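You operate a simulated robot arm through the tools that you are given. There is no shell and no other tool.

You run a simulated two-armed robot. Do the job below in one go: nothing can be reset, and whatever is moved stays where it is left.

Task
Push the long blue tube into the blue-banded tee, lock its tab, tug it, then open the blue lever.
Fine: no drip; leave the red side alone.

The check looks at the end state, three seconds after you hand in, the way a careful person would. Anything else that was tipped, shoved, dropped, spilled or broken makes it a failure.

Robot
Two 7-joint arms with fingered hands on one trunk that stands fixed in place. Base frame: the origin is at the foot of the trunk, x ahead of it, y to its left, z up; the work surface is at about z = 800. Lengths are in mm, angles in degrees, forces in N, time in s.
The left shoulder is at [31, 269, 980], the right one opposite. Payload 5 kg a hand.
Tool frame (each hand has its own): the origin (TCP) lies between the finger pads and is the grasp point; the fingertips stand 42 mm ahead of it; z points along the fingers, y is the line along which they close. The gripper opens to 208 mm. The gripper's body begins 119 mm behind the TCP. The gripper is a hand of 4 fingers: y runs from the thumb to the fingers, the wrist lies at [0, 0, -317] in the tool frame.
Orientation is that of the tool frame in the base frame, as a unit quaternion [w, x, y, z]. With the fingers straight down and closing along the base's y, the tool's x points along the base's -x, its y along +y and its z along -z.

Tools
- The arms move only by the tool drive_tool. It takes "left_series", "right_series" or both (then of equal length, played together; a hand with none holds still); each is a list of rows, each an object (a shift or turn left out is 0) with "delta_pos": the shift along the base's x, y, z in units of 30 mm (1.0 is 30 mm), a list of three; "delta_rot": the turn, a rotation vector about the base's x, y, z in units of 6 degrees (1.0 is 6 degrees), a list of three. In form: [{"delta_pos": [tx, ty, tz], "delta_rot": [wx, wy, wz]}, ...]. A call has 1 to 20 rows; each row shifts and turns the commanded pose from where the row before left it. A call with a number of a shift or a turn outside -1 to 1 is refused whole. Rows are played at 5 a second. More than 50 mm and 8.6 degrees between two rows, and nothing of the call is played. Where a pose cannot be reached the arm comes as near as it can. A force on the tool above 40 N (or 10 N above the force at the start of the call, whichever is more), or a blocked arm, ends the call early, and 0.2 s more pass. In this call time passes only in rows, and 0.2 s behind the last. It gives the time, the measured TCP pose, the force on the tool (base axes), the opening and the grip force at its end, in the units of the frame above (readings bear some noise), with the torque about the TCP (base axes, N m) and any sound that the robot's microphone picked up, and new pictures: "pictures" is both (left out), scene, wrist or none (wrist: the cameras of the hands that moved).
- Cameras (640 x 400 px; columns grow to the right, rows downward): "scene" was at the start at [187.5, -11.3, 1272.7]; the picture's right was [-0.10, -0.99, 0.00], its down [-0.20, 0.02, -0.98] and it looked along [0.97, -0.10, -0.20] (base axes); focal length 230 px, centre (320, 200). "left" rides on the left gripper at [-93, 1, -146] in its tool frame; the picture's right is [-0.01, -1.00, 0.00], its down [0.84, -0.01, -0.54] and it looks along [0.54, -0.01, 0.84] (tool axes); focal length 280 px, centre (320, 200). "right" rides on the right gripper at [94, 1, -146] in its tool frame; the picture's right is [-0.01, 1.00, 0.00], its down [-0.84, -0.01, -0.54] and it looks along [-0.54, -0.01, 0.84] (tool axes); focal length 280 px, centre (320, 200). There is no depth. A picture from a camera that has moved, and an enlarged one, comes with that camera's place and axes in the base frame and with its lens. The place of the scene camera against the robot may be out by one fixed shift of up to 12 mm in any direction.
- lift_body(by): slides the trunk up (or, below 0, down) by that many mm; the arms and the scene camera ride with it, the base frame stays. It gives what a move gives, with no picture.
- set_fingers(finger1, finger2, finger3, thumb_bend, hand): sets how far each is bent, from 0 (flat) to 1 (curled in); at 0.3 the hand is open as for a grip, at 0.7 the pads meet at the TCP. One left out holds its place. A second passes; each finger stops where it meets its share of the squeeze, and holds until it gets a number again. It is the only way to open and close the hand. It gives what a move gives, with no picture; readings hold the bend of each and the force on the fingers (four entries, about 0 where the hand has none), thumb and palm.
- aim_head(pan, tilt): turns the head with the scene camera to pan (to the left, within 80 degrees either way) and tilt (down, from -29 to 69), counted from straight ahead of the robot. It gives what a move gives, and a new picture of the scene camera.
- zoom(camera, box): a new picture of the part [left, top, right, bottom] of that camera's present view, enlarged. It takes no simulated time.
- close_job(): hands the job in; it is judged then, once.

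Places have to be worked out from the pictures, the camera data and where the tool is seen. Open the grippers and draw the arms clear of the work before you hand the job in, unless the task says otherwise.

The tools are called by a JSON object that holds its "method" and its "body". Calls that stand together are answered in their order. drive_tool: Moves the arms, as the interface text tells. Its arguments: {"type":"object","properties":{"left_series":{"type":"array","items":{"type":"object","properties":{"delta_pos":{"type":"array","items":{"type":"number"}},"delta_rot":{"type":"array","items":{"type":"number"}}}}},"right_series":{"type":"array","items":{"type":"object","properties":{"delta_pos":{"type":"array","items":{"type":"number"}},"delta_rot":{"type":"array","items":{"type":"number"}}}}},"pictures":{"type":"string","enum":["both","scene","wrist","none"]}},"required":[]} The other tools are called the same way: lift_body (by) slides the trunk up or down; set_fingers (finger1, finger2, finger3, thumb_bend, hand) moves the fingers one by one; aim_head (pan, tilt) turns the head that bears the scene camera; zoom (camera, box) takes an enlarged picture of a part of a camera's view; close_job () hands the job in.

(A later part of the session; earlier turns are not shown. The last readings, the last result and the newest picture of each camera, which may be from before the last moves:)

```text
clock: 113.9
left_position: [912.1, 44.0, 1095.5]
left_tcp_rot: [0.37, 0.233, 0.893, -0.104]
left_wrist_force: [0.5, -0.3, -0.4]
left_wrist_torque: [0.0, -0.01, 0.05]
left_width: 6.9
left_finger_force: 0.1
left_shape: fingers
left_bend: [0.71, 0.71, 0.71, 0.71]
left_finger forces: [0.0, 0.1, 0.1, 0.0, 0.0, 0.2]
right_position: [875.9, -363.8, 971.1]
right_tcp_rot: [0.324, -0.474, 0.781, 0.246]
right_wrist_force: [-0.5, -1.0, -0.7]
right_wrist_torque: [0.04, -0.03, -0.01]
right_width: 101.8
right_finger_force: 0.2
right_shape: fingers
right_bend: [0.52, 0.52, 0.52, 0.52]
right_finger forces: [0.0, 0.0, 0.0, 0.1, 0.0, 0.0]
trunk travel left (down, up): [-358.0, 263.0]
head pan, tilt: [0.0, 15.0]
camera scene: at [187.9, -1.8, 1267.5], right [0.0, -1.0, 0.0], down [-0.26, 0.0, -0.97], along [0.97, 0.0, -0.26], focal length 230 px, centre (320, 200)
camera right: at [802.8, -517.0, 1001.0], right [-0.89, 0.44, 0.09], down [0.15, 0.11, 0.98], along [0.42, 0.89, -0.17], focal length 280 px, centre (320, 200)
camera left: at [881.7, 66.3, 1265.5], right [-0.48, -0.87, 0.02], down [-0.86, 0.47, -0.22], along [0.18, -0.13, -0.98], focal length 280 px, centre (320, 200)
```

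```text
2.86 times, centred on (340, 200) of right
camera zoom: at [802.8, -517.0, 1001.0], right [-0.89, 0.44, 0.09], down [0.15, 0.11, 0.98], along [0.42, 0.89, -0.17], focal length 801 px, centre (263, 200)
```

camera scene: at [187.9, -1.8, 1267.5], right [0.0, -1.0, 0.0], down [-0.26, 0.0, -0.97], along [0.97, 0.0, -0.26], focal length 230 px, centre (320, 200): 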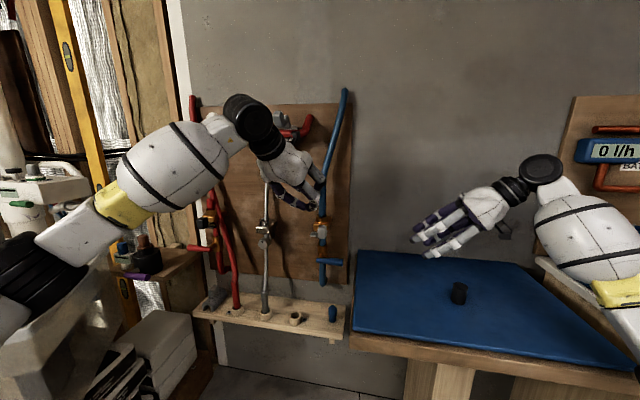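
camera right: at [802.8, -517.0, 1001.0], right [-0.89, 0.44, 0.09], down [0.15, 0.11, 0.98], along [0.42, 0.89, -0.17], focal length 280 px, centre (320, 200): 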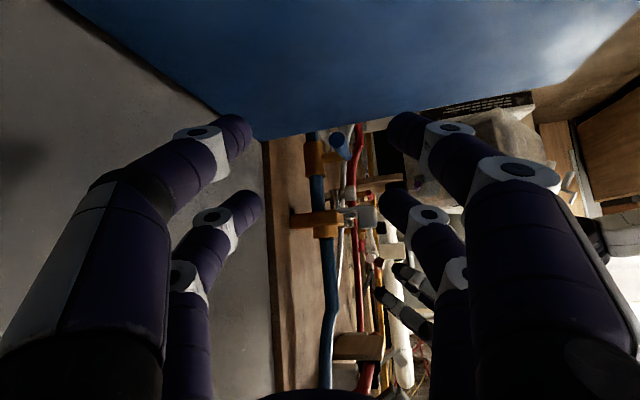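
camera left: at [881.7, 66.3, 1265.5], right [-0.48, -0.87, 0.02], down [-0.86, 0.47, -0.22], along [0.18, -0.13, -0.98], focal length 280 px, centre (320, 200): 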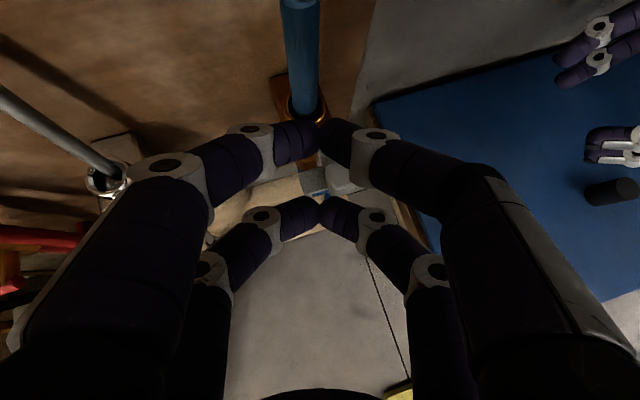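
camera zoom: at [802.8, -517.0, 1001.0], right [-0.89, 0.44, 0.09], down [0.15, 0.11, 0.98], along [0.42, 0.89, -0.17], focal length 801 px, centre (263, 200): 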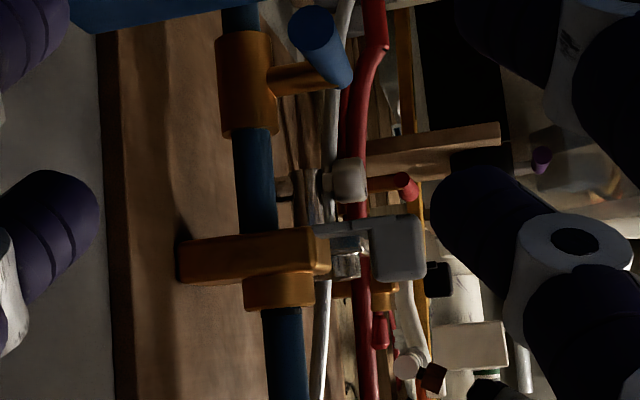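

The right camera now sees the block, the flap and the lever clearly from the side. I curl the left thumb and finger 1 out of the way, leave fingers 2 and 3 as a blunt tip, and move that tip above the flap's cube near (949, -7).

{"method": "set_fingers", "body": {"hand": "left", "finger1": 1.0, "thumb_bend": 1.0}}

{"method": "drive_tool", "body": {"left_series": [{"delta_pos": [0.24, -0.38, -0.45]}, {"delta_pos": [0.24, -0.38, -0.45]}, {"delta_pos": [0.24, -0.38, -0.45]}, {"delta_pos": [0.22, -0.38, -0.4]}], "pictures": "wrist"}}

{"method": "zoom", "body": {"camera": "right", "box": [270, 130, 410, 270]}}

```text
clock: 114.9
left_position: [913.0, 44.3, 1096.8]
left_tcp_rot: [0.372, 0.232, 0.893, -0.104]
left_wrist_force: [0.0, -0.4, 0.2]
left_wrist_torque: [0.01, 0.01, 0.02]
left_width: 4.6
left_finger_force: 0.0
left_shape: fingers
left_bend: [1.0, 0.71, 0.71, 0.94]
left_finger forces: [0.1, 0.0, 0.0, 0.1, 0.1, 0.0]
right_position: [875.1, -361.8, 971.5]
right_tcp_rot: [0.322, -0.475, 0.781, 0.246]
right_wrist_force: [-0.3, -0.3, -0.1]
right_wrist_torque: [0.02, -0.01, 0.03]
right_width: 102.1
right_finger_force: 0.1
right_shape: fingers
right_bend: [0.52, 0.52, 0.52, 0.52]
right_finger forces: [0.0, 0.0, 0.0, 0.0, 0.1, 0.0]
trunk travel left (down, up): [-358.0, 263.0]
head pan, tilt: [0.0, 15.0]
```

```text
clock: 115.9
left_position: [938.9, -1.9, 1042.3]
left_tcp_rot: [0.371, 0.232, 0.893, -0.104]
left_wrist_force: [0.9, -0.5, -0.1]
left_wrist_torque: [-0.04, 0.02, 0.0]
left_width: 4.9
left_finger_force: 0.1
left_shape: fingers
left_bend: [1.0, 0.71, 0.71, 0.94]
left_finger forces: [0.1, 0.1, 0.0, 0.0, 0.1, 0.0]
right_position: [875.1, -362.2, 969.8]
right_tcp_rot: [0.323, -0.475, 0.781, 0.246]
right_wrist_force: [0.6, -0.3, -0.6]
right_wrist_torque: [0.03, 0.02, 0.02]
right_width: 102.1
right_finger_force: 0.0
right_shape: fingers
right_bend: [0.52, 0.52, 0.52, 0.52]
right_finger forces: [0.1, 0.0, 0.1, 0.1, 0.0, 0.0]
trunk travel left (down, up): [-358.0, 263.0]
head pan, tilt: [0.0, 15.0]
camera left: at [908.2, 21.4, 1212.2], right [-0.48, -0.88, 0.02], down [-0.86, 0.47, -0.22], along [0.18, -0.13, -0.97], focal length 280 px, centre (320, 200)
```

left: 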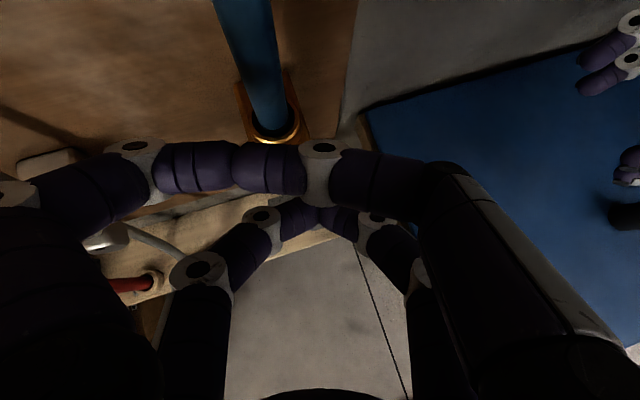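

```text
2.86 times, centred on (340, 200) of right
camera zoom: at [803.3, -516.5, 1000.7], right [-0.89, 0.44, 0.09], down [0.15, 0.11, 0.98], along [0.42, 0.89, -0.17], focal length 801 px, centre (263, 200)
```

zoom: 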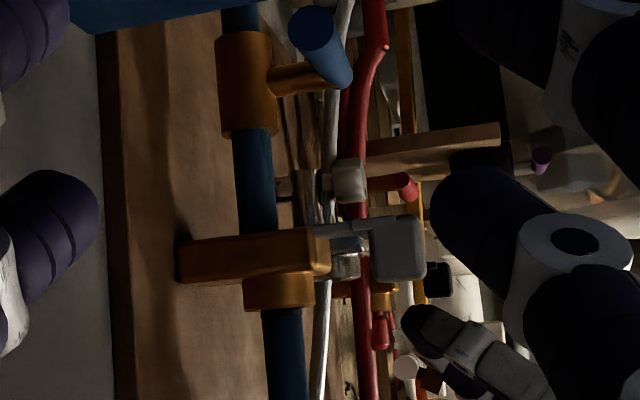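

The tip is about 17 mm above the front edge of the cube. I shift it 8 mm toward the wall and come down onto the cube slowly.

{"method": "drive_tool", "body": {"left_series": [{"delta_pos": [0.26, -0.05, 0]}, {"delta_pos": [0, 0, -0.3]}, {"delta_pos": [0, 0, -0.15]}, {"delta_pos": [0, 0, -0.15]}, {"delta_pos": [0, 0, -0.15]}], "pictures": "wrist"}}

{"method": "zoom", "body": {"camera": "right", "box": [270, 130, 410, 270]}}

```text
clock: 117.1
left_position: [947.5, -2.4, 1027.2]
left_tcp_rot: [0.376, 0.233, 0.891, -0.106]
left_wrist_force: [8.1, -1.0, 26.1]
left_wrist_torque: [-0.12, -0.54, -0.06]
left_width: 4.7
left_finger_force: 16.1
left_shape: fingers
left_bend: [1.0, 0.72, 0.72, 0.94]
left_finger forces: [0.0, 20.9, 11.3, 0.1, 0.1, 0.1]
right_position: [875.1, -363.7, 972.5]
right_tcp_rot: [0.324, -0.475, 0.781, 0.246]
right_wrist_force: [0.2, 0.2, 0.4]
right_wrist_torque: [0.01, 0.0, 0.01]
right_width: 102.0
right_finger_force: 0.1
right_shape: fingers
right_bend: [0.52, 0.52, 0.52, 0.52]
right_finger forces: [0.0, 0.1, 0.0, 0.0, 0.0, 0.0]
trunk travel left (down, up): [-358.0, 263.0]
head pan, tilt: [0.0, 15.0]
camera left: at [915.7, 20.1, 1196.4], right [-0.48, -0.87, 0.02], down [-0.85, 0.47, -0.23], along [0.19, -0.13, -0.97], focal length 280 px, centre (320, 200)
```

left: 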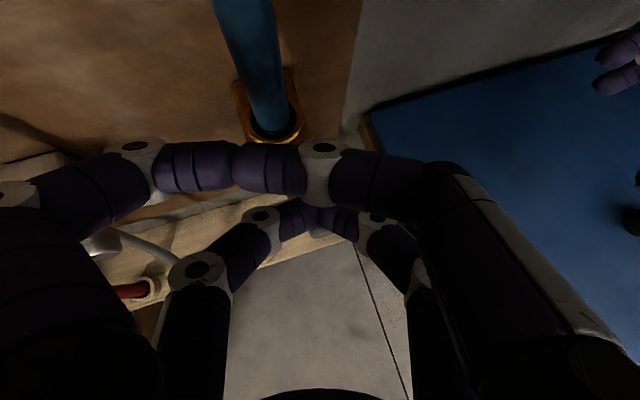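

```text
2.86 times, centred on (340, 200) of right
camera zoom: at [802.2, -516.8, 1002.4], right [-0.89, 0.44, 0.09], down [0.15, 0.11, 0.98], along [0.42, 0.89, -0.17], focal length 801 px, centre (263, 200)
```

zoom: 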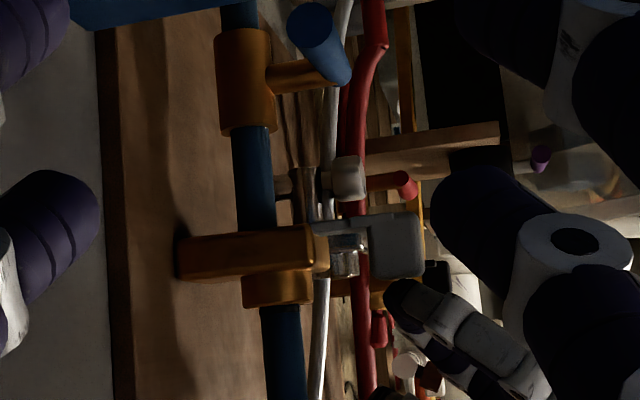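

With 26 N on top the flap did not move, so it does not fold down. Comparing shapes, the red tab seems shifted sideways relative to the blue one, so it may be a slider, and I take the load off and look at the red tab more closely for comparison.

{"method": "drive_tool", "body": {"left_series": [{"delta_pos": [0, 0, 0.5]}, {"delta_pos": [0, 0, 0.8]}, {"delta_pos": [-0.5, 0.4, 0.8]}, {"delta_pos": [-0.6, 0.6, 0.6]}, {"delta_pos": [-0.6, 0.8, 0.3]}, {"delta_pos": [-0.6, 0.8, 0]}], "pictures": "wrist"}}

{"method": "zoom", "body": {"camera": "scene", "box": [192, 205, 232, 235]}}

{"method": "zoom", "body": {"camera": "scene", "box": [304, 210, 344, 240]}}

{"method": "zoom", "body": {"camera": "scene", "box": [245, 205, 285, 245]}}

```text
clock: 118.5
left_position: [881.3, 75.3, 1111.8]
left_tcp_rot: [0.371, 0.233, 0.893, -0.105]
left_wrist_force: [-0.3, -0.2, 0.2]
left_wrist_torque: [-0.01, -0.05, -0.02]
left_width: 4.6
left_finger_force: 0.1
left_shape: fingers
left_bend: [1.0, 0.71, 0.71, 0.94]
left_finger forces: [0.0, 0.0, 0.0, 0.0, 0.0, 0.1]
right_position: [875.6, -361.7, 971.4]
right_tcp_rot: [0.324, -0.474, 0.781, 0.246]
right_wrist_force: [0.1, 1.0, 0.1]
right_wrist_torque: [-0.11, 0.06, -0.02]
right_width: 102.1
right_finger_force: 0.1
right_shape: fingers
right_bend: [0.52, 0.52, 0.52, 0.52]
right_finger forces: [0.0, 0.1, 0.1, 0.0, 0.0, 0.1]
trunk travel left (down, up): [-358.0, 263.0]
head pan, tilt: [0.0, 15.0]
camera left: at [849.4, 99.3, 1281.7], right [-0.48, -0.88, 0.02], down [-0.86, 0.47, -0.22], along [0.18, -0.13, -0.97], focal length 280 px, centre (320, 200)
```

left: 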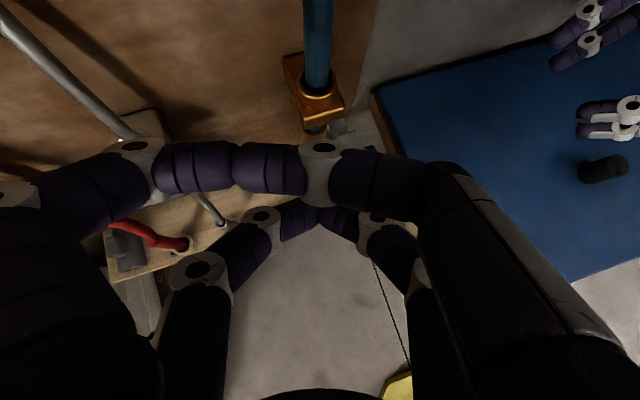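

```text
13.33 times, centred on (212, 220) of scene
camera zoom: at [188.2, -1.5, 1267.5], right [0.0, -1.0, 0.0], down [-0.26, 0.0, -0.97], along [0.97, 0.0, -0.26], focal length 3074 px, centre (1760, -67)
```

zoom: 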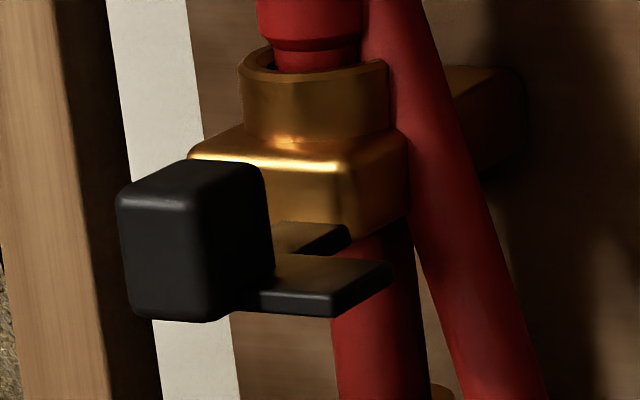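

```text
13.33 times, centred on (324, 225) of scene
camera zoom: at [188.2, -1.5, 1267.5], right [0.0, -1.0, 0.0], down [-0.26, 0.0, -0.97], along [0.97, 0.0, -0.26], focal length 3074 px, centre (267, -133)
```

zoom: 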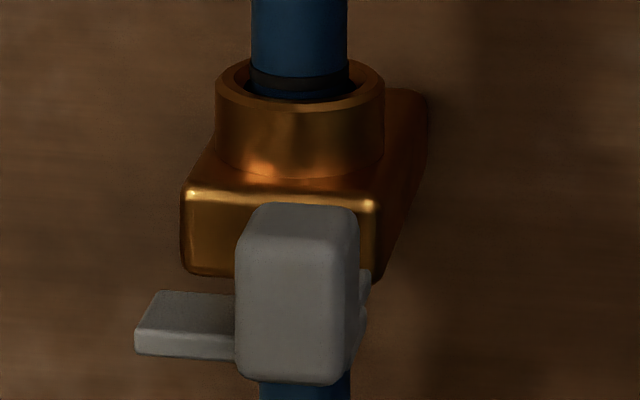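

```text
10.00 times, centred on (265, 225) of scene
camera zoom: at [188.2, -1.5, 1267.5], right [0.0, -1.0, 0.0], down [-0.26, 0.0, -0.97], along [0.97, 0.0, -0.26], focal length 2305 px, centre (870, -50)
```

zoom: 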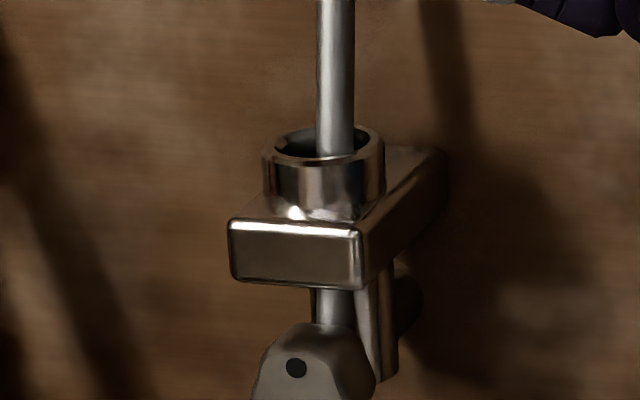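

Measured the same way, the red tab sits about 20 mm further along in its plate's direction than the blue one, with equal standoff from the wall. So the tab slides sideways, and the blue one, open now, should go left. I make a blunt tip with right fingers 1 and 2 and bring it to the cube's right face, stopping about 60 mm short.

{"method": "set_fingers", "body": {"hand": "right", "finger1": 0.72, "finger2": 0.72, "finger3": 1.0, "thumb_bend": 1.0}}

{"method": "drive_tool", "body": {"right_series": [{"delta_pos": [0.159, 0.855, -0.052]}, {"delta_pos": [0.159, 0.855, -0.052]}, {"delta_pos": [0.159, 0.855, -0.052]}, {"delta_pos": [0.159, 0.855, -0.052]}, {"delta_pos": [0.159, 0.855, -0.052]}, {"delta_pos": [0.159, 0.855, -0.052]}, {"delta_pos": [0.159, 0.855, -0.052]}, {"delta_pos": [0.159, 0.855, -0.052]}, {"delta_pos": [0.159, 0.855, -0.052]}], "pictures": "both"}}

```text
clock: 119.5
left_position: [880.9, 75.2, 1111.6]
left_tcp_rot: [0.371, 0.232, 0.893, -0.104]
left_wrist_force: [-0.7, -0.3, 0.0]
left_wrist_torque: [0.04, -0.02, 0.02]
left_width: 4.8
left_finger_force: 0.1
left_shape: fingers
left_bend: [1.0, 0.71, 0.71, 0.94]
left_finger forces: [0.0, 0.0, 0.1, 0.1, 0.0, 0.0]
right_position: [875.7, -362.8, 971.3]
right_tcp_rot: [0.324, -0.474, 0.781, 0.246]
right_wrist_force: [-0.3, 0.1, -0.1]
right_wrist_torque: [-0.03, 0.02, -0.02]
right_width: 43.9
right_finger_force: 0.0
right_shape: fingers
right_bend: [0.71, 0.66, 0.76, 0.97]
right_finger forces: [0.0, 0.0, 0.0, 0.0, 0.0, 0.0]
trunk travel left (down, up): [-358.0, 263.0]
head pan, tilt: [0.0, 15.0]
```

```text
clock: 121.5
left_position: [881.4, 76.8, 1111.0]
left_tcp_rot: [0.372, 0.231, 0.893, -0.104]
left_wrist_force: [0.0, 0.0, 0.2]
left_wrist_torque: [-0.1, 0.0, -0.07]
left_width: 4.8
left_finger_force: 0.0
left_shape: fingers
left_bend: [1.0, 0.71, 0.71, 0.94]
left_finger forces: [0.0, 0.0, 0.1, 0.0, 0.0, 0.0]
right_position: [917.3, -131.1, 957.3]
right_tcp_rot: [0.323, -0.474, 0.781, 0.246]
right_wrist_force: [0.1, -0.4, 0.8]
right_wrist_torque: [0.05, 0.02, 0.01]
right_width: 45.1
right_finger_force: 0.1
right_shape: fingers
right_bend: [0.71, 0.66, 0.76, 0.98]
right_finger forces: [0.0, 0.0, 0.0, 0.0, 0.0, 0.0]
trunk travel left (down, up): [-358.0, 263.0]
head pan, tilt: [0.0, 15.0]
camera scene: at [188.2, -1.5, 1267.4], right [0.0, -1.0, 0.0], down [-0.26, 0.0, -0.97], along [0.97, 0.0, -0.26], focal length 230 px, centre (320, 200)
camera right: at [844.0, -285.5, 987.2], right [-0.89, 0.44, 0.09], down [0.15, 0.11, 0.98], along [0.42, 0.89, -0.17], focal length 280 px, centre (320, 200)
```

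scene: 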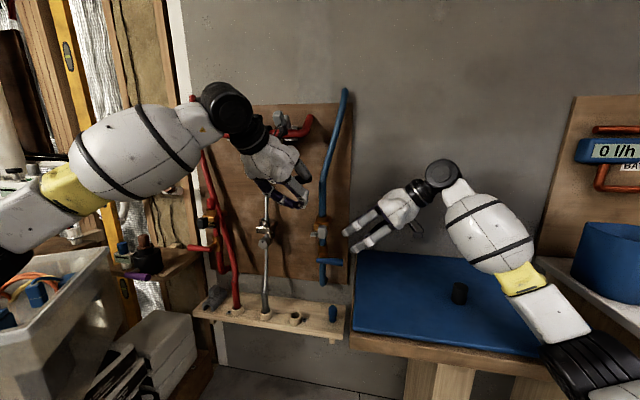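
right: 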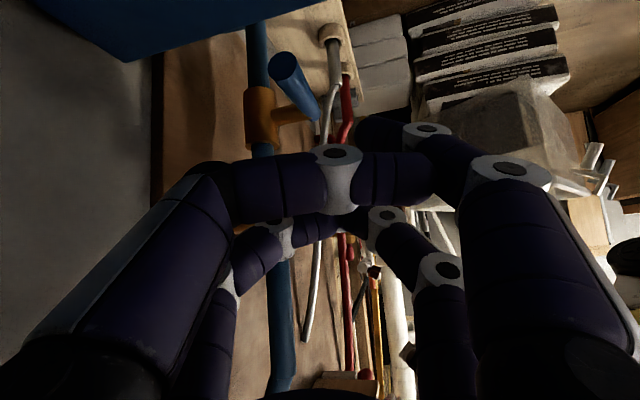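

The right tip is in place short of the cube, though its own thumb hides the tab from its camera. I use the scene camera to see where the tip and cube are.

{"method": "zoom", "body": {"camera": "scene", "box": [295, 200, 395, 275]}}

{"method": "zoom", "body": {"camera": "left", "box": [240, 40, 400, 180]}}

```text
5.33 times, centred on (345, 238) of scene
camera zoom: at [188.2, -1.5, 1267.4], right [0.0, -1.0, 0.0], down [-0.26, 0.0, -0.97], along [0.97, 0.0, -0.26], focal length 1230 px, centre (187, 0)
```

zoom: 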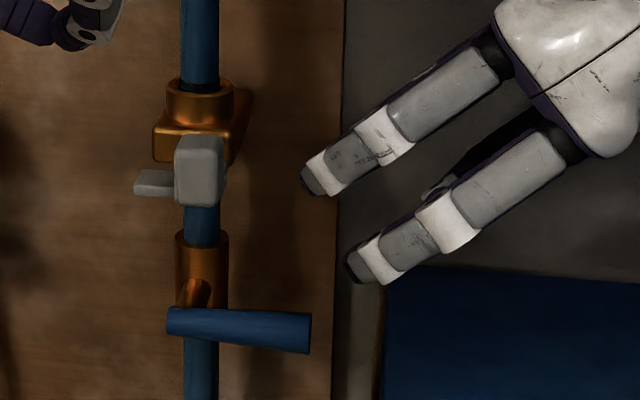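

```text
2.86 times, centred on (320, 110) of left
camera zoom: at [849.8, 99.6, 1281.5], right [-0.48, -0.88, 0.02], down [-0.86, 0.47, -0.22], along [0.18, -0.13, -0.97], focal length 801 px, centre (320, 457)
```

zoom: 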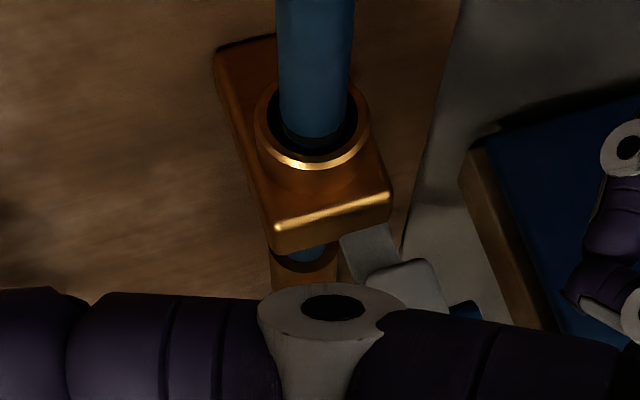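

The scene view shows the tip level with the cube and about 50 mm from its right face, with the lower digits clear above the lever. I advance 42 mm along the wall, and pull the left hand back so its camera sees the tab from above.

{"method": "drive_tool", "body": {"right_series": [{"delta_pos": [0.09, 0.46, 0]}, {"delta_pos": [0.09, 0.46, 0]}, {"delta_pos": [0.09, 0.46, 0]}], "left_series": [{"delta_pos": [-0.8, 0.4, 0.2]}, {"delta_pos": [-0.8, 0.4, 0.2]}, {"delta_pos": [-0.6, 0.3, 0.2]}], "pictures": "wrist"}}

{"method": "zoom", "body": {"camera": "scene", "box": [295, 200, 395, 275]}}

{"method": "zoom", "body": {"camera": "left", "box": [240, 40, 400, 180]}}

```text
clock: 122.3
left_position: [813.2, 109.0, 1129.2]
left_tcp_rot: [0.371, 0.232, 0.893, -0.104]
left_wrist_force: [0.1, -0.1, -0.6]
left_wrist_torque: [-0.04, 0.03, -0.05]
left_width: 5.0
left_finger_force: 0.0
left_shape: fingers
left_bend: [1.0, 0.71, 0.71, 0.94]
left_finger forces: [0.0, 0.1, 0.0, 0.1, 0.1, 0.1]
right_position: [925.8, -91.1, 959.0]
right_tcp_rot: [0.324, -0.475, 0.781, 0.245]
right_wrist_force: [0.8, 0.8, 1.0]
right_wrist_torque: [-0.07, 0.03, 0.0]
right_width: 45.5
right_finger_force: 0.0
right_shape: fingers
right_bend: [0.71, 0.66, 0.76, 0.98]
right_finger forces: [0.1, 0.0, 0.0, 0.0, 0.0, 0.1]
trunk travel left (down, up): [-358.0, 263.0]
head pan, tilt: [0.0, 15.0]
camera right: at [852.6, -245.0, 988.5], right [-0.9, 0.44, 0.09], down [0.15, 0.11, 0.98], along [0.42, 0.89, -0.17], focal length 280 px, centre (320, 200)
camera left: at [781.6, 131.9, 1299.7], right [-0.48, -0.88, 0.02], down [-0.86, 0.47, -0.22], along [0.18, -0.13, -0.97], focal length 280 px, centre (320, 200)
```

right: 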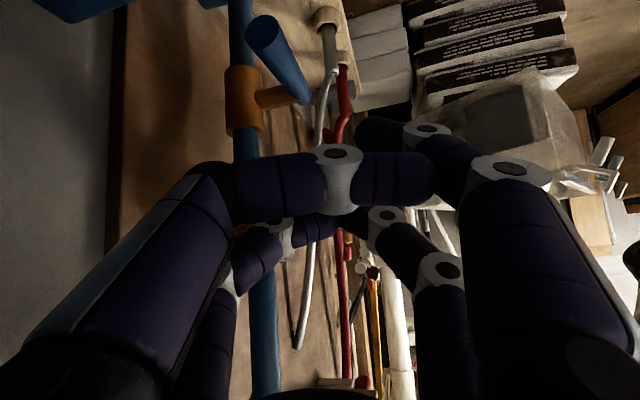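
left: 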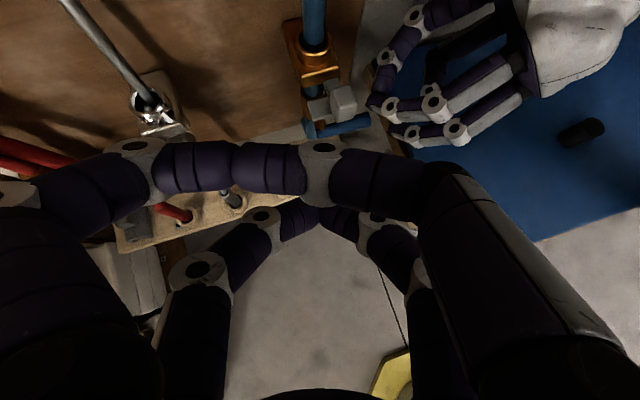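

```text
5.33 times, centred on (345, 238) of scene
camera zoom: at [188.0, -1.5, 1267.6], right [0.0, -1.0, 0.0], down [-0.26, 0.0, -0.97], along [0.97, 0.0, -0.26], focal length 1230 px, centre (187, 0)
```

zoom: 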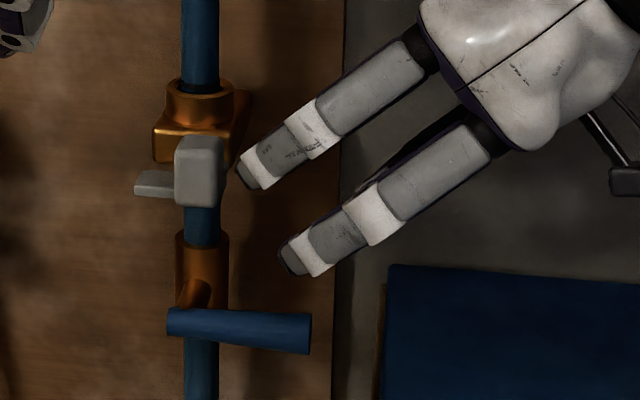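

```text
2.86 times, centred on (320, 110) of left
camera zoom: at [781.6, 131.9, 1299.7], right [-0.48, -0.88, 0.02], down [-0.86, 0.47, -0.22], along [0.18, -0.13, -0.97], focal length 801 px, centre (320, 457)
```

zoom: 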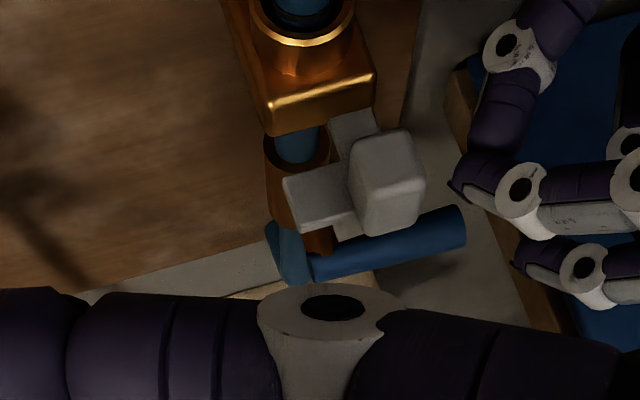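

From above I see the tip about 17 mm to the right of the cube, at the right depth. I push left along the wall in 5 mm steps and watch the force and the tab.

{"method": "drive_tool", "body": {"right_series": [{"delta_pos": [0.035, 0.17, 0]}, {"delta_pos": [0.035, 0.17, 0]}, {"delta_pos": [0.035, 0.17, 0]}, {"delta_pos": [0.035, 0.17, 0]}], "pictures": "none"}}

{"method": "zoom", "body": {"camera": "left", "box": [240, 40, 400, 180]}}

{"method": "zoom", "body": {"camera": "scene", "box": [295, 200, 395, 275]}}

```text
clock: 123.3
left_position: [812.5, 108.2, 1129.7]
left_tcp_rot: [0.372, 0.232, 0.893, -0.104]
left_wrist_force: [0.2, 0.4, -1.2]
left_wrist_torque: [-0.02, -0.01, -0.04]
left_width: 4.7
left_finger_force: 0.2
left_shape: fingers
left_bend: [1.0, 0.71, 0.71, 0.94]
left_finger forces: [0.0, 0.0, 0.0, 0.0, 0.0, 0.0]
right_position: [931.4, -71.8, 956.2]
right_tcp_rot: [0.323, -0.474, 0.781, 0.246]
right_wrist_force: [-1.2, -3.0, -0.1]
right_wrist_torque: [-0.1, 0.01, 0.04]
right_width: 46.1
right_finger_force: 0.1
right_shape: fingers
right_bend: [0.71, 0.66, 0.76, 0.98]
right_finger forces: [0.1, 0.0, 0.0, 0.1, 0.0, 0.1]
trunk travel left (down, up): [-358.0, 263.0]
head pan, tilt: [0.0, 15.0]
```

```text
2.86 times, centred on (320, 110) of left
camera zoom: at [782.1, 131.0, 1299.4], right [-0.48, -0.87, 0.02], down [-0.86, 0.47, -0.22], along [0.18, -0.13, -0.97], focal length 801 px, centre (320, 457)
```

zoom: 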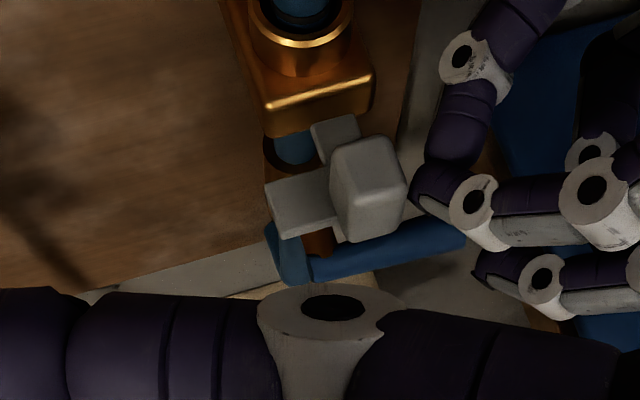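

```text
5.33 times, centred on (345, 238) of scene
camera zoom: at [188.1, -1.9, 1267.5], right [0.0, -1.0, 0.0], down [-0.26, 0.0, -0.97], along [0.97, 0.0, -0.26], focal length 1230 px, centre (187, 0)
```

zoom: 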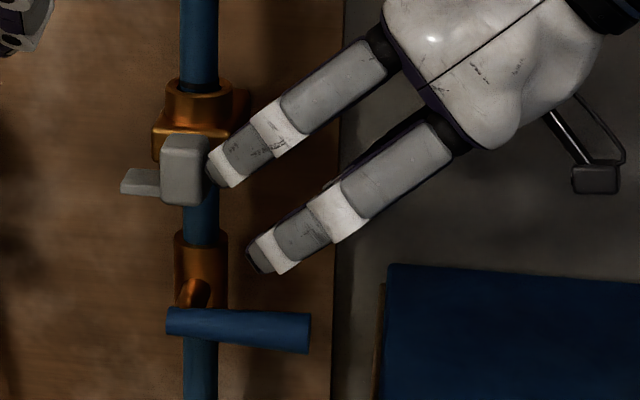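

The tab slides left with only 3 N. I keep pushing in small steps until it stops or clicks.

{"method": "drive_tool", "body": {"right_series": [{"delta_pos": [0.035, 0.17, 0]}, {"delta_pos": [0.035, 0.17, 0]}], "pictures": "none"}}

{"method": "zoom", "body": {"camera": "left", "box": [240, 40, 400, 180]}}

{"method": "zoom", "body": {"camera": "scene", "box": [295, 200, 395, 275]}}

```text
clock: 123.9
left_position: [811.4, 108.1, 1129.4]
left_tcp_rot: [0.372, 0.232, 0.893, -0.104]
left_wrist_force: [-0.8, -0.1, 0.2]
left_wrist_torque: [0.01, -0.01, 0.0]
left_width: 4.9
left_finger_force: 0.0
left_shape: fingers
left_bend: [1.0, 0.71, 0.71, 0.94]
left_finger forces: [0.1, 0.1, 0.0, 0.0, 0.0, 0.0]
right_position: [933.2, -59.9, 957.3]
right_tcp_rot: [0.323, -0.475, 0.781, 0.247]
right_wrist_force: [-1.0, -3.9, -0.8]
right_wrist_torque: [-0.08, 0.01, 0.06]
right_width: 46.2
right_finger_force: 0.1
right_shape: fingers
right_bend: [0.71, 0.71, 0.76, 0.98]
right_finger forces: [0.1, 0.1, 0.0, 0.0, 0.1, 0.1]
trunk travel left (down, up): [-358.0, 263.0]
head pan, tilt: [0.0, 15.0]
```

```text
2.86 times, centred on (320, 110) of left
camera zoom: at [782.1, 131.0, 1299.4], right [-0.48, -0.87, 0.02], down [-0.86, 0.47, -0.22], along [0.18, -0.13, -0.97], focal length 801 px, centre (320, 457)
```

zoom: 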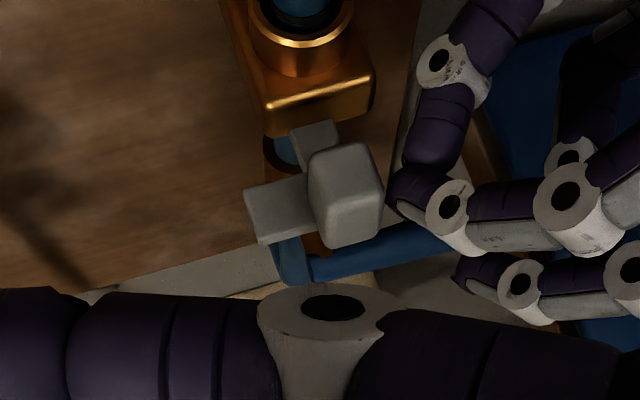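

```text
5.33 times, centred on (345, 238) of scene
camera zoom: at [188.2, -1.9, 1267.5], right [0.0, -1.0, 0.0], down [-0.26, 0.0, -0.97], along [0.97, 0.0, -0.26], focal length 1230 px, centre (187, 0)
```

zoom: 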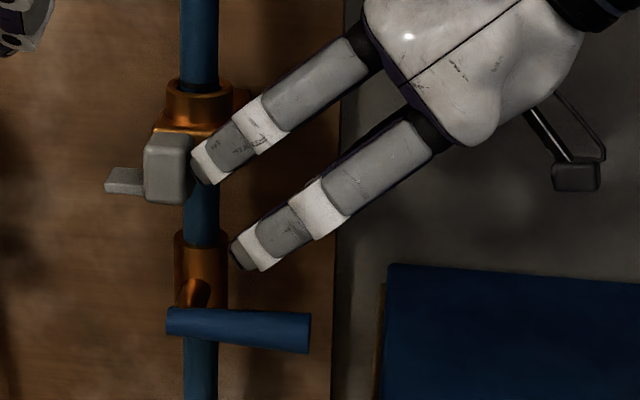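

The tab has moved about 18 mm, still at 4 N. I push on.

{"method": "drive_tool", "body": {"right_series": [{"delta_pos": [0.03, 0.15, 0]}, {"delta_pos": [0.03, 0.15, 0]}], "pictures": "none"}}

{"method": "zoom", "body": {"camera": "left", "box": [240, 40, 400, 180]}}

{"method": "zoom", "body": {"camera": "scene", "box": [295, 200, 395, 275]}}

```text
clock: 124.5
left_position: [813.1, 107.7, 1129.8]
left_tcp_rot: [0.371, 0.232, 0.893, -0.104]
left_wrist_force: [-0.2, 0.0, -0.3]
left_wrist_torque: [0.02, -0.02, 0.02]
left_width: 5.0
left_finger_force: 0.0
left_shape: fingers
left_bend: [1.0, 0.71, 0.71, 0.94]
left_finger forces: [0.0, 0.0, 0.0, 0.0, 0.1, 0.0]
right_position: [935.0, -50.9, 956.4]
right_tcp_rot: [0.324, -0.473, 0.782, 0.245]
right_wrist_force: [-0.6, -3.8, 0.4]
right_wrist_torque: [0.07, 0.02, 0.01]
right_width: 46.5
right_finger_force: 0.1
right_shape: fingers
right_bend: [0.71, 0.71, 0.76, 0.98]
right_finger forces: [0.0, 0.0, 0.0, 0.0, 0.0, 0.0]
trunk travel left (down, up): [-358.0, 263.0]
head pan, tilt: [0.0, 15.0]
```

```text
2.86 times, centred on (320, 110) of left
camera zoom: at [782.0, 131.0, 1299.5], right [-0.48, -0.87, 0.02], down [-0.86, 0.47, -0.22], along [0.18, -0.13, -0.97], focal length 801 px, centre (320, 457)
```

zoom: 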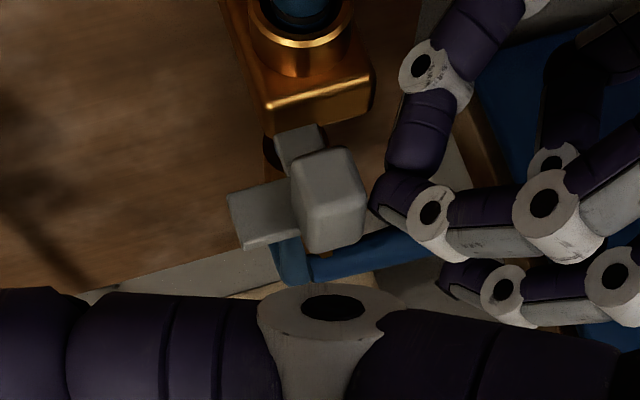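

```text
5.33 times, centred on (345, 238) of scene
camera zoom: at [188.1, -1.9, 1267.5], right [0.0, -1.0, 0.0], down [-0.26, 0.0, -0.97], along [0.97, 0.0, -0.26], focal length 1230 px, centre (187, 0)
```

zoom: 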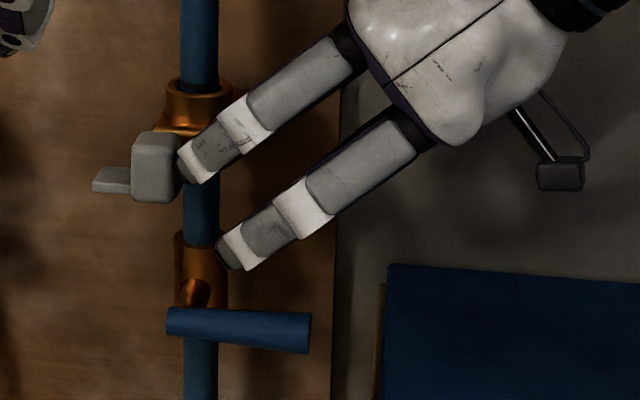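

By the plate's position the tab is now where the red one stands. I push a little more to find the stop.

{"method": "drive_tool", "body": {"right_series": [{"delta_pos": [0.02, 0.1, 0]}, {"delta_pos": [0.02, 0.1, 0]}], "pictures": "none"}}

{"method": "zoom", "body": {"camera": "left", "box": [240, 40, 400, 180]}}

{"method": "zoom", "body": {"camera": "scene", "box": [295, 200, 395, 275]}}

```text
clock: 125.1
left_position: [811.7, 107.1, 1130.0]
left_tcp_rot: [0.371, 0.234, 0.892, -0.105]
left_wrist_force: [0.2, 0.5, -0.2]
left_wrist_torque: [0.01, 0.01, -0.01]
left_width: 4.6
left_finger_force: 0.0
left_shape: fingers
left_bend: [1.0, 0.71, 0.71, 0.94]
left_finger forces: [0.1, 0.0, 0.0, 0.0, 0.0, 0.0]
right_position: [935.7, -49.0, 956.2]
right_tcp_rot: [0.324, -0.472, 0.782, 0.245]
right_wrist_force: [-9.7, -16.8, -0.7]
right_wrist_torque: [-0.05, 0.02, 0.38]
right_width: 46.8
right_finger_force: 14.7
right_shape: fingers
right_bend: [0.71, 0.72, 0.78, 0.98]
right_finger forces: [0.1, 29.3, 0.1, 0.0, 0.1, 0.0]
trunk travel left (down, up): [-358.0, 263.0]
head pan, tilt: [0.0, 15.0]
```

```text
2.86 times, centred on (320, 110) of left
camera zoom: at [781.8, 129.4, 1299.8], right [-0.48, -0.87, 0.02], down [-0.86, 0.47, -0.22], along [0.18, -0.13, -0.97], focal length 801 px, centre (320, 457)
```

zoom: 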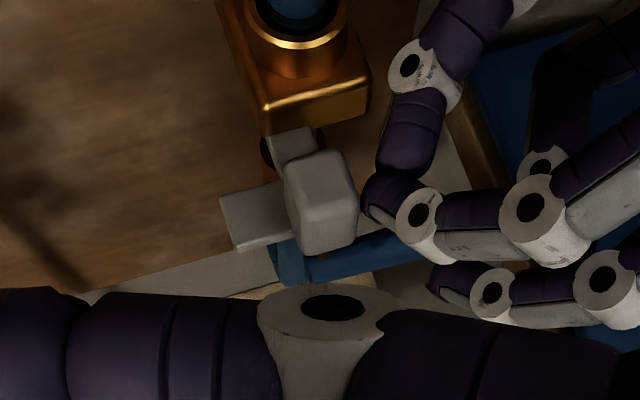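

```text
5.33 times, centred on (345, 238) of scene
camera zoom: at [187.7, -2.8, 1267.5], right [0.0, -1.0, 0.0], down [-0.26, 0.0, -0.97], along [0.97, 0.0, -0.26], focal length 1230 px, centre (187, 0)
```

zoom: 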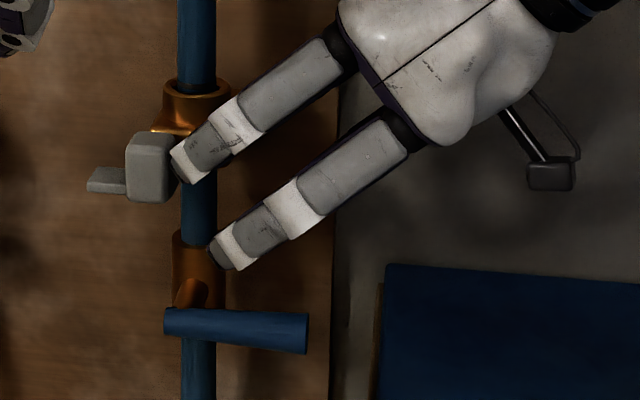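

A firm stop at 17 N: the tab has reached the end of its travel. I back the right hand away to the right, and check the tab and the tube.

{"method": "drive_tool", "body": {"right_series": [{"delta_pos": [-0.15, -0.8, 0]}, {"delta_pos": [-0.15, -0.8, 0]}, {"delta_pos": [-0.15, -0.8, 0]}, {"delta_pos": [-0.15, -0.8, 0]}, {"delta_pos": [-0.15, -0.8, 0]}, {"delta_pos": [-0.15, -0.8, 0]}, {"delta_pos": [-0.15, -0.8, 0]}, {"delta_pos": [-0.15, -0.8, 0.1]}], "pictures": "none"}}

{"method": "zoom", "body": {"camera": "scene", "box": [290, 190, 360, 280]}}

{"method": "zoom", "body": {"camera": "left", "box": [240, 0, 400, 140]}}

{"method": "zoom", "body": {"camera": "scene", "box": [304, 205, 344, 240]}}

```text
clock: 126.9
left_position: [812.9, 107.8, 1129.5]
left_tcp_rot: [0.372, 0.233, 0.892, -0.105]
left_wrist_force: [-0.8, -0.4, -0.1]
left_wrist_torque: [0.1, -0.02, 0.06]
left_width: 4.7
left_finger_force: 0.1
left_shape: fingers
left_bend: [1.0, 0.71, 0.71, 0.94]
left_finger forces: [0.1, 0.0, 0.0, 0.1, 0.0, 0.0]
right_position: [899.0, -240.1, 958.9]
right_tcp_rot: [0.323, -0.474, 0.781, 0.246]
right_wrist_force: [0.5, 0.0, -0.1]
right_wrist_torque: [-0.01, -0.03, 0.01]
right_width: 47.2
right_finger_force: 0.1
right_shape: fingers
right_bend: [0.71, 0.72, 0.99, 0.99]
right_finger forces: [0.0, 0.1, 0.0, 0.0, 0.0, 0.0]
trunk travel left (down, up): [-358.0, 263.0]
head pan, tilt: [0.0, 15.0]
```

```text
4.44 times, centred on (325, 235) of scene
camera zoom: at [188.1, -1.8, 1267.6], right [0.0, -1.0, 0.0], down [-0.26, 0.0, -0.97], along [0.97, 0.0, -0.26], focal length 1025 px, centre (298, 44)
```

zoom: 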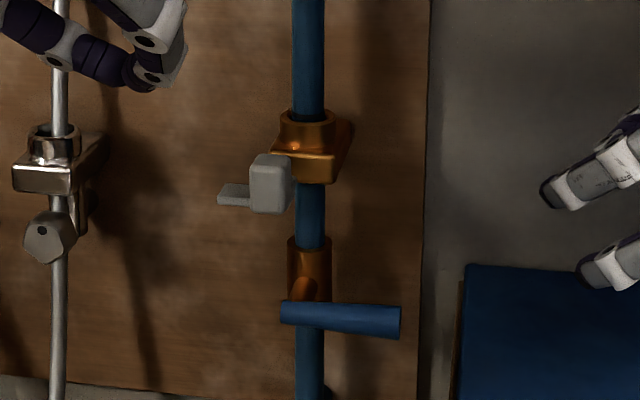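

```text
2.86 times, centred on (320, 70) of left
camera zoom: at [781.8, 130.7, 1299.7], right [-0.48, -0.87, 0.02], down [-0.86, 0.47, -0.22], along [0.18, -0.13, -0.97], focal length 801 px, centre (320, 571)
```

zoom: 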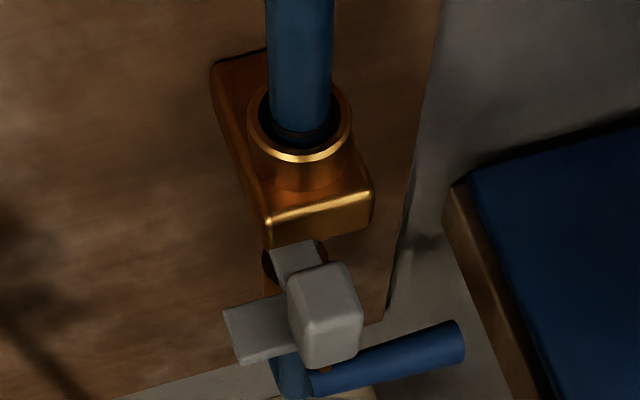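

```text
11.43 times, centred on (324, 222) of scene
camera zoom: at [188.1, -1.8, 1267.6], right [0.0, -1.0, 0.0], down [-0.26, 0.0, -0.97], along [0.97, 0.0, -0.26], focal length 2635 px, centre (274, -57)
```

zoom: 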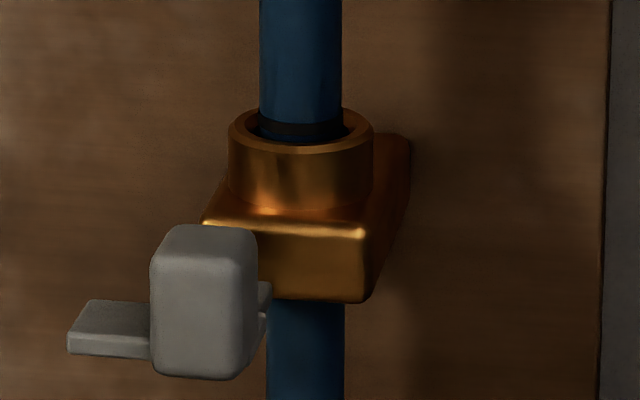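

The tab now stands slid over to the left like the red one, mirrored, and the tube is still in place with its band at the rim. To be sure about the seat I look into the chrome fitting's empty bore, which has the same shape.

{"method": "zoom", "body": {"camera": "left", "box": [120, 70, 184, 120]}}

{"method": "zoom", "body": {"camera": "left", "box": [286, 10, 334, 46]}}

```text
8.00 times, centred on (152, 95) of left
camera zoom: at [781.8, 130.7, 1299.7], right [-0.48, -0.87, 0.02], down [-0.86, 0.47, -0.22], along [0.18, -0.13, -0.97], focal length 2243 px, centre (1664, 1040)
```

zoom: 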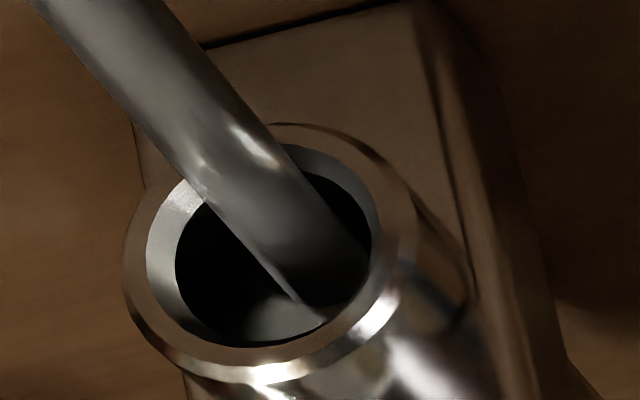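

```text
11.11 times, centred on (310, 28) of left
camera zoom: at [781.8, 130.7, 1299.7], right [-0.48, -0.87, 0.02], down [-0.86, 0.47, -0.22], along [0.18, -0.13, -0.97], focal length 3115 px, centre (431, 2111)
```

zoom: 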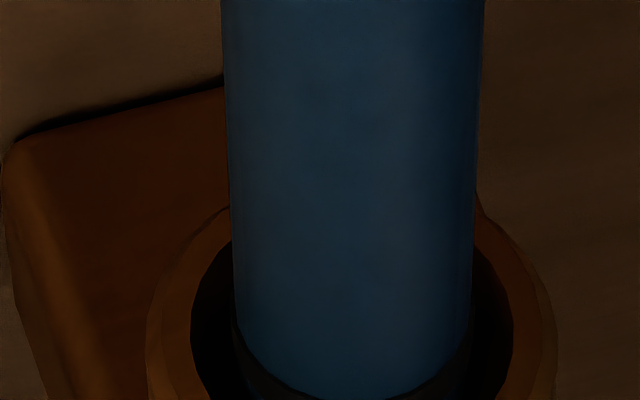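

The chrome bore has a plain flat floor, so the firm stop I felt is the seat and the tube is home. For the tug I open the left digits, level the hand and return to 100 mm in front of the foot.

{"method": "set_fingers", "body": {"hand": "left", "finger1": 0.56, "finger2": 0.56, "finger3": 0.56, "thumb_bend": 0.56}}

{"method": "drive_tool", "body": {"left_series": [{"delta_pos": [0.2, -0.1, 0], "delta_rot": [-0.536, -0.922, 0]}, {"delta_pos": [0.4, -0.2, -0.2], "delta_rot": [-0.536, -0.922, 0]}, {"delta_pos": [0.6, -0.29, -0.39], "delta_rot": [-0.536, -0.922, 0]}, {"delta_pos": [0.66, -0.29, -0.39], "delta_rot": [-0.536, -0.922, 0]}, {"delta_pos": [0.66, -0.29, -0.39], "delta_rot": [-0.536, -0.922, 0]}, {"delta_pos": [0.66, -0.29, -0.39], "delta_rot": [-0.536, -0.922, 0]}, {"delta_pos": [0.65, -0.29, -0.39], "delta_rot": [-0.536, -0.922, 0]}], "pictures": "both"}}

```text
clock: 127.9
left_position: [812.3, 108.0, 1129.4]
left_tcp_rot: [0.372, 0.232, 0.892, -0.105]
left_wrist_force: [-0.7, 0.1, -0.6]
left_wrist_torque: [0.01, 0.02, -0.03]
left_width: 80.9
left_finger_force: 0.1
left_shape: fingers
left_bend: [0.56, 0.56, 0.56, 0.56]
left_finger forces: [0.1, 0.0, 0.1, 0.0, 0.1, 0.1]
right_position: [900.9, -237.2, 960.9]
right_tcp_rot: [0.323, -0.474, 0.781, 0.246]
right_wrist_force: [-0.2, 0.8, -0.6]
right_wrist_torque: [0.06, 0.02, -0.02]
right_width: 47.7
right_finger_force: 0.0
right_shape: fingers
right_bend: [0.71, 0.72, 0.99, 0.99]
right_finger forces: [0.0, 0.0, 0.0, 0.1, 0.1, 0.1]
trunk travel left (down, up): [-358.0, 263.0]
head pan, tilt: [0.0, 15.0]
```

```text
clock: 129.5
left_position: [928.8, 57.2, 1064.0]
left_tcp_rot: [0.683, 0.178, 0.682, -0.191]
left_wrist_force: [1.7, 0.7, 2.3]
left_wrist_torque: [0.1, 0.19, -0.17]
left_width: 81.0
left_finger_force: 0.0
left_shape: fingers
left_bend: [0.56, 0.56, 0.56, 0.56]
left_finger forces: [0.1, 0.0, 0.0, 0.0, 0.1, 0.0]
right_position: [901.1, -238.0, 957.2]
right_tcp_rot: [0.323, -0.473, 0.782, 0.246]
right_wrist_force: [0.2, 0.6, -1.0]
right_wrist_torque: [0.14, 0.02, 0.01]
right_width: 48.2
right_finger_force: 0.1
right_shape: fingers
right_bend: [0.71, 0.72, 0.99, 0.99]
right_finger forces: [0.0, 0.0, 0.0, 0.0, 0.0, 0.0]
trunk travel left (down, up): [-358.0, 263.0]
head pan, tilt: [0.0, 15.0]
camera scene: at [188.8, -1.7, 1267.1], right [0.0, -1.0, 0.0], down [-0.26, 0.0, -0.97], along [0.97, 0.0, -0.26], focal length 230 px, centre (320, 200)
camera left: at [804.6, 133.8, 1157.1], right [-0.5, -0.86, 0.03], down [-0.47, 0.24, -0.85], along [0.72, -0.44, -0.53], focal length 280 px, centre (320, 200)
```

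scene: 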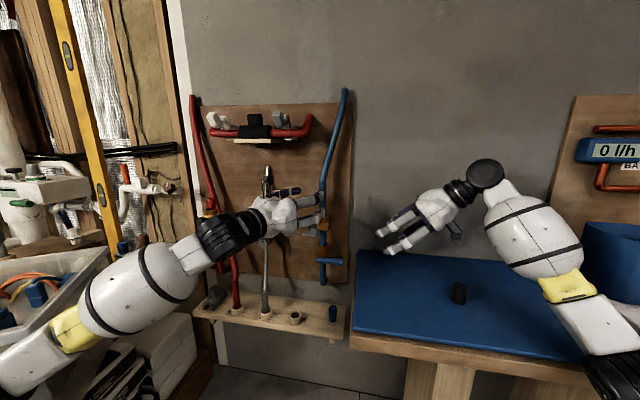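
left: 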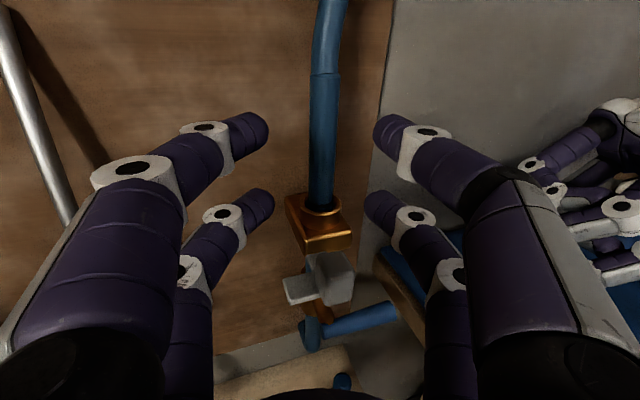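

The foot stands upright and centred ahead of the hand. I go in and close on it.

{"method": "drive_tool", "body": {"left_series": [{"delta_pos": [0.71, -0.43, 0]}, {"delta_pos": [0.71, -0.43, 0]}, {"delta_pos": [0.71, -0.43, 0]}, {"delta_pos": [0.71, -0.43, 0]}], "pictures": "wrist"}}

{"method": "set_fingers", "body": {"hand": "left", "finger1": 0.72, "finger2": 0.72, "finger3": 0.72, "thumb_bend": 0.72}}

{"method": "zoom", "body": {"camera": "left", "box": [160, 40, 480, 340]}}

```text
clock: 130.5
left_position: [1013.8, 3.0, 1064.4]
left_tcp_rot: [0.682, 0.179, 0.683, -0.191]
left_wrist_force: [0.3, 0.4, -0.4]
left_wrist_torque: [0.0, 0.01, 0.01]
left_width: 80.6
left_finger_force: 0.0
left_shape: fingers
left_bend: [0.56, 0.56, 0.56, 0.56]
left_finger forces: [0.1, 0.0, 0.0, 0.1, 0.0, 0.0]
right_position: [900.6, -238.7, 959.5]
right_tcp_rot: [0.323, -0.475, 0.78, 0.247]
right_wrist_force: [-0.6, 0.1, -0.3]
right_wrist_torque: [0.04, 0.0, 0.01]
right_width: 48.6
right_finger_force: 0.0
right_shape: fingers
right_bend: [0.71, 0.72, 0.99, 0.99]
right_finger forces: [0.0, 0.0, 0.0, 0.0, 0.1, 0.0]
trunk travel left (down, up): [-358.0, 263.0]
head pan, tilt: [0.0, 15.0]
camera left: at [890.7, 79.2, 1158.0], right [-0.5, -0.86, 0.03], down [-0.48, 0.25, -0.84], along [0.72, -0.44, -0.53], focal length 280 px, centre (320, 200)
```

left: 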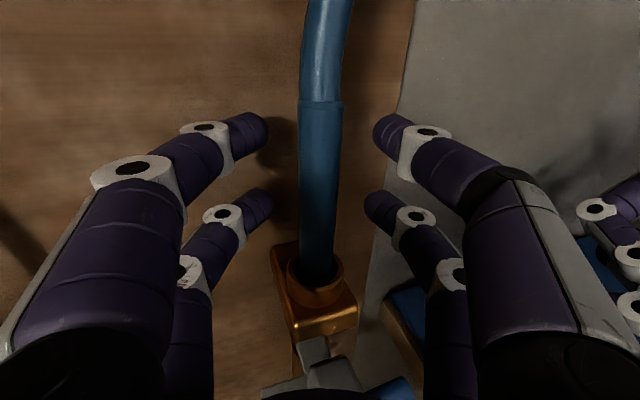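

```text
clock: 131.5
left_position: [1014.7, 2.7, 1064.5]
left_tcp_rot: [0.683, 0.178, 0.683, -0.19]
left_wrist_force: [3.4, -2.6, 2.7]
left_wrist_torque: [0.07, -0.2, 0.08]
left_width: 29.7
left_finger_force: 18.5
left_shape: fingers
left_bend: [0.66, 0.66, 0.67, 0.68]
left_finger forces: [8.9, 8.8, 7.4, 0.0, 12.7, 0.1]
right_position: [898.8, -237.2, 959.4]
right_tcp_rot: [0.324, -0.474, 0.781, 0.246]
right_wrist_force: [0.2, 0.6, -0.4]
right_wrist_torque: [0.01, 0.01, 0.01]
right_width: 48.6
right_finger_force: 0.0
right_shape: fingers
right_bend: [0.71, 0.72, 0.99, 0.99]
right_finger forces: [0.1, 0.0, 0.1, 0.1, 0.1, 0.0]
trunk travel left (down, up): [-358.0, 263.0]
head pan, tilt: [0.0, 15.0]
```

```text
1.33 times, centred on (320, 190) of left
camera zoom: at [890.5, 79.7, 1158.4], right [-0.5, -0.86, 0.03], down [-0.48, 0.25, -0.84], along [0.72, -0.44, -0.53], focal length 374 px, centre (320, 213)
```

zoom: 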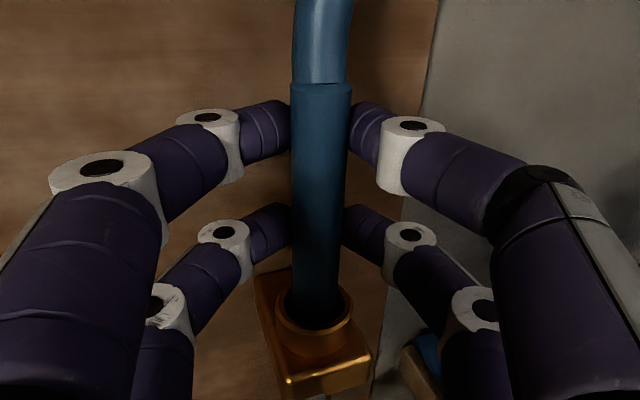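

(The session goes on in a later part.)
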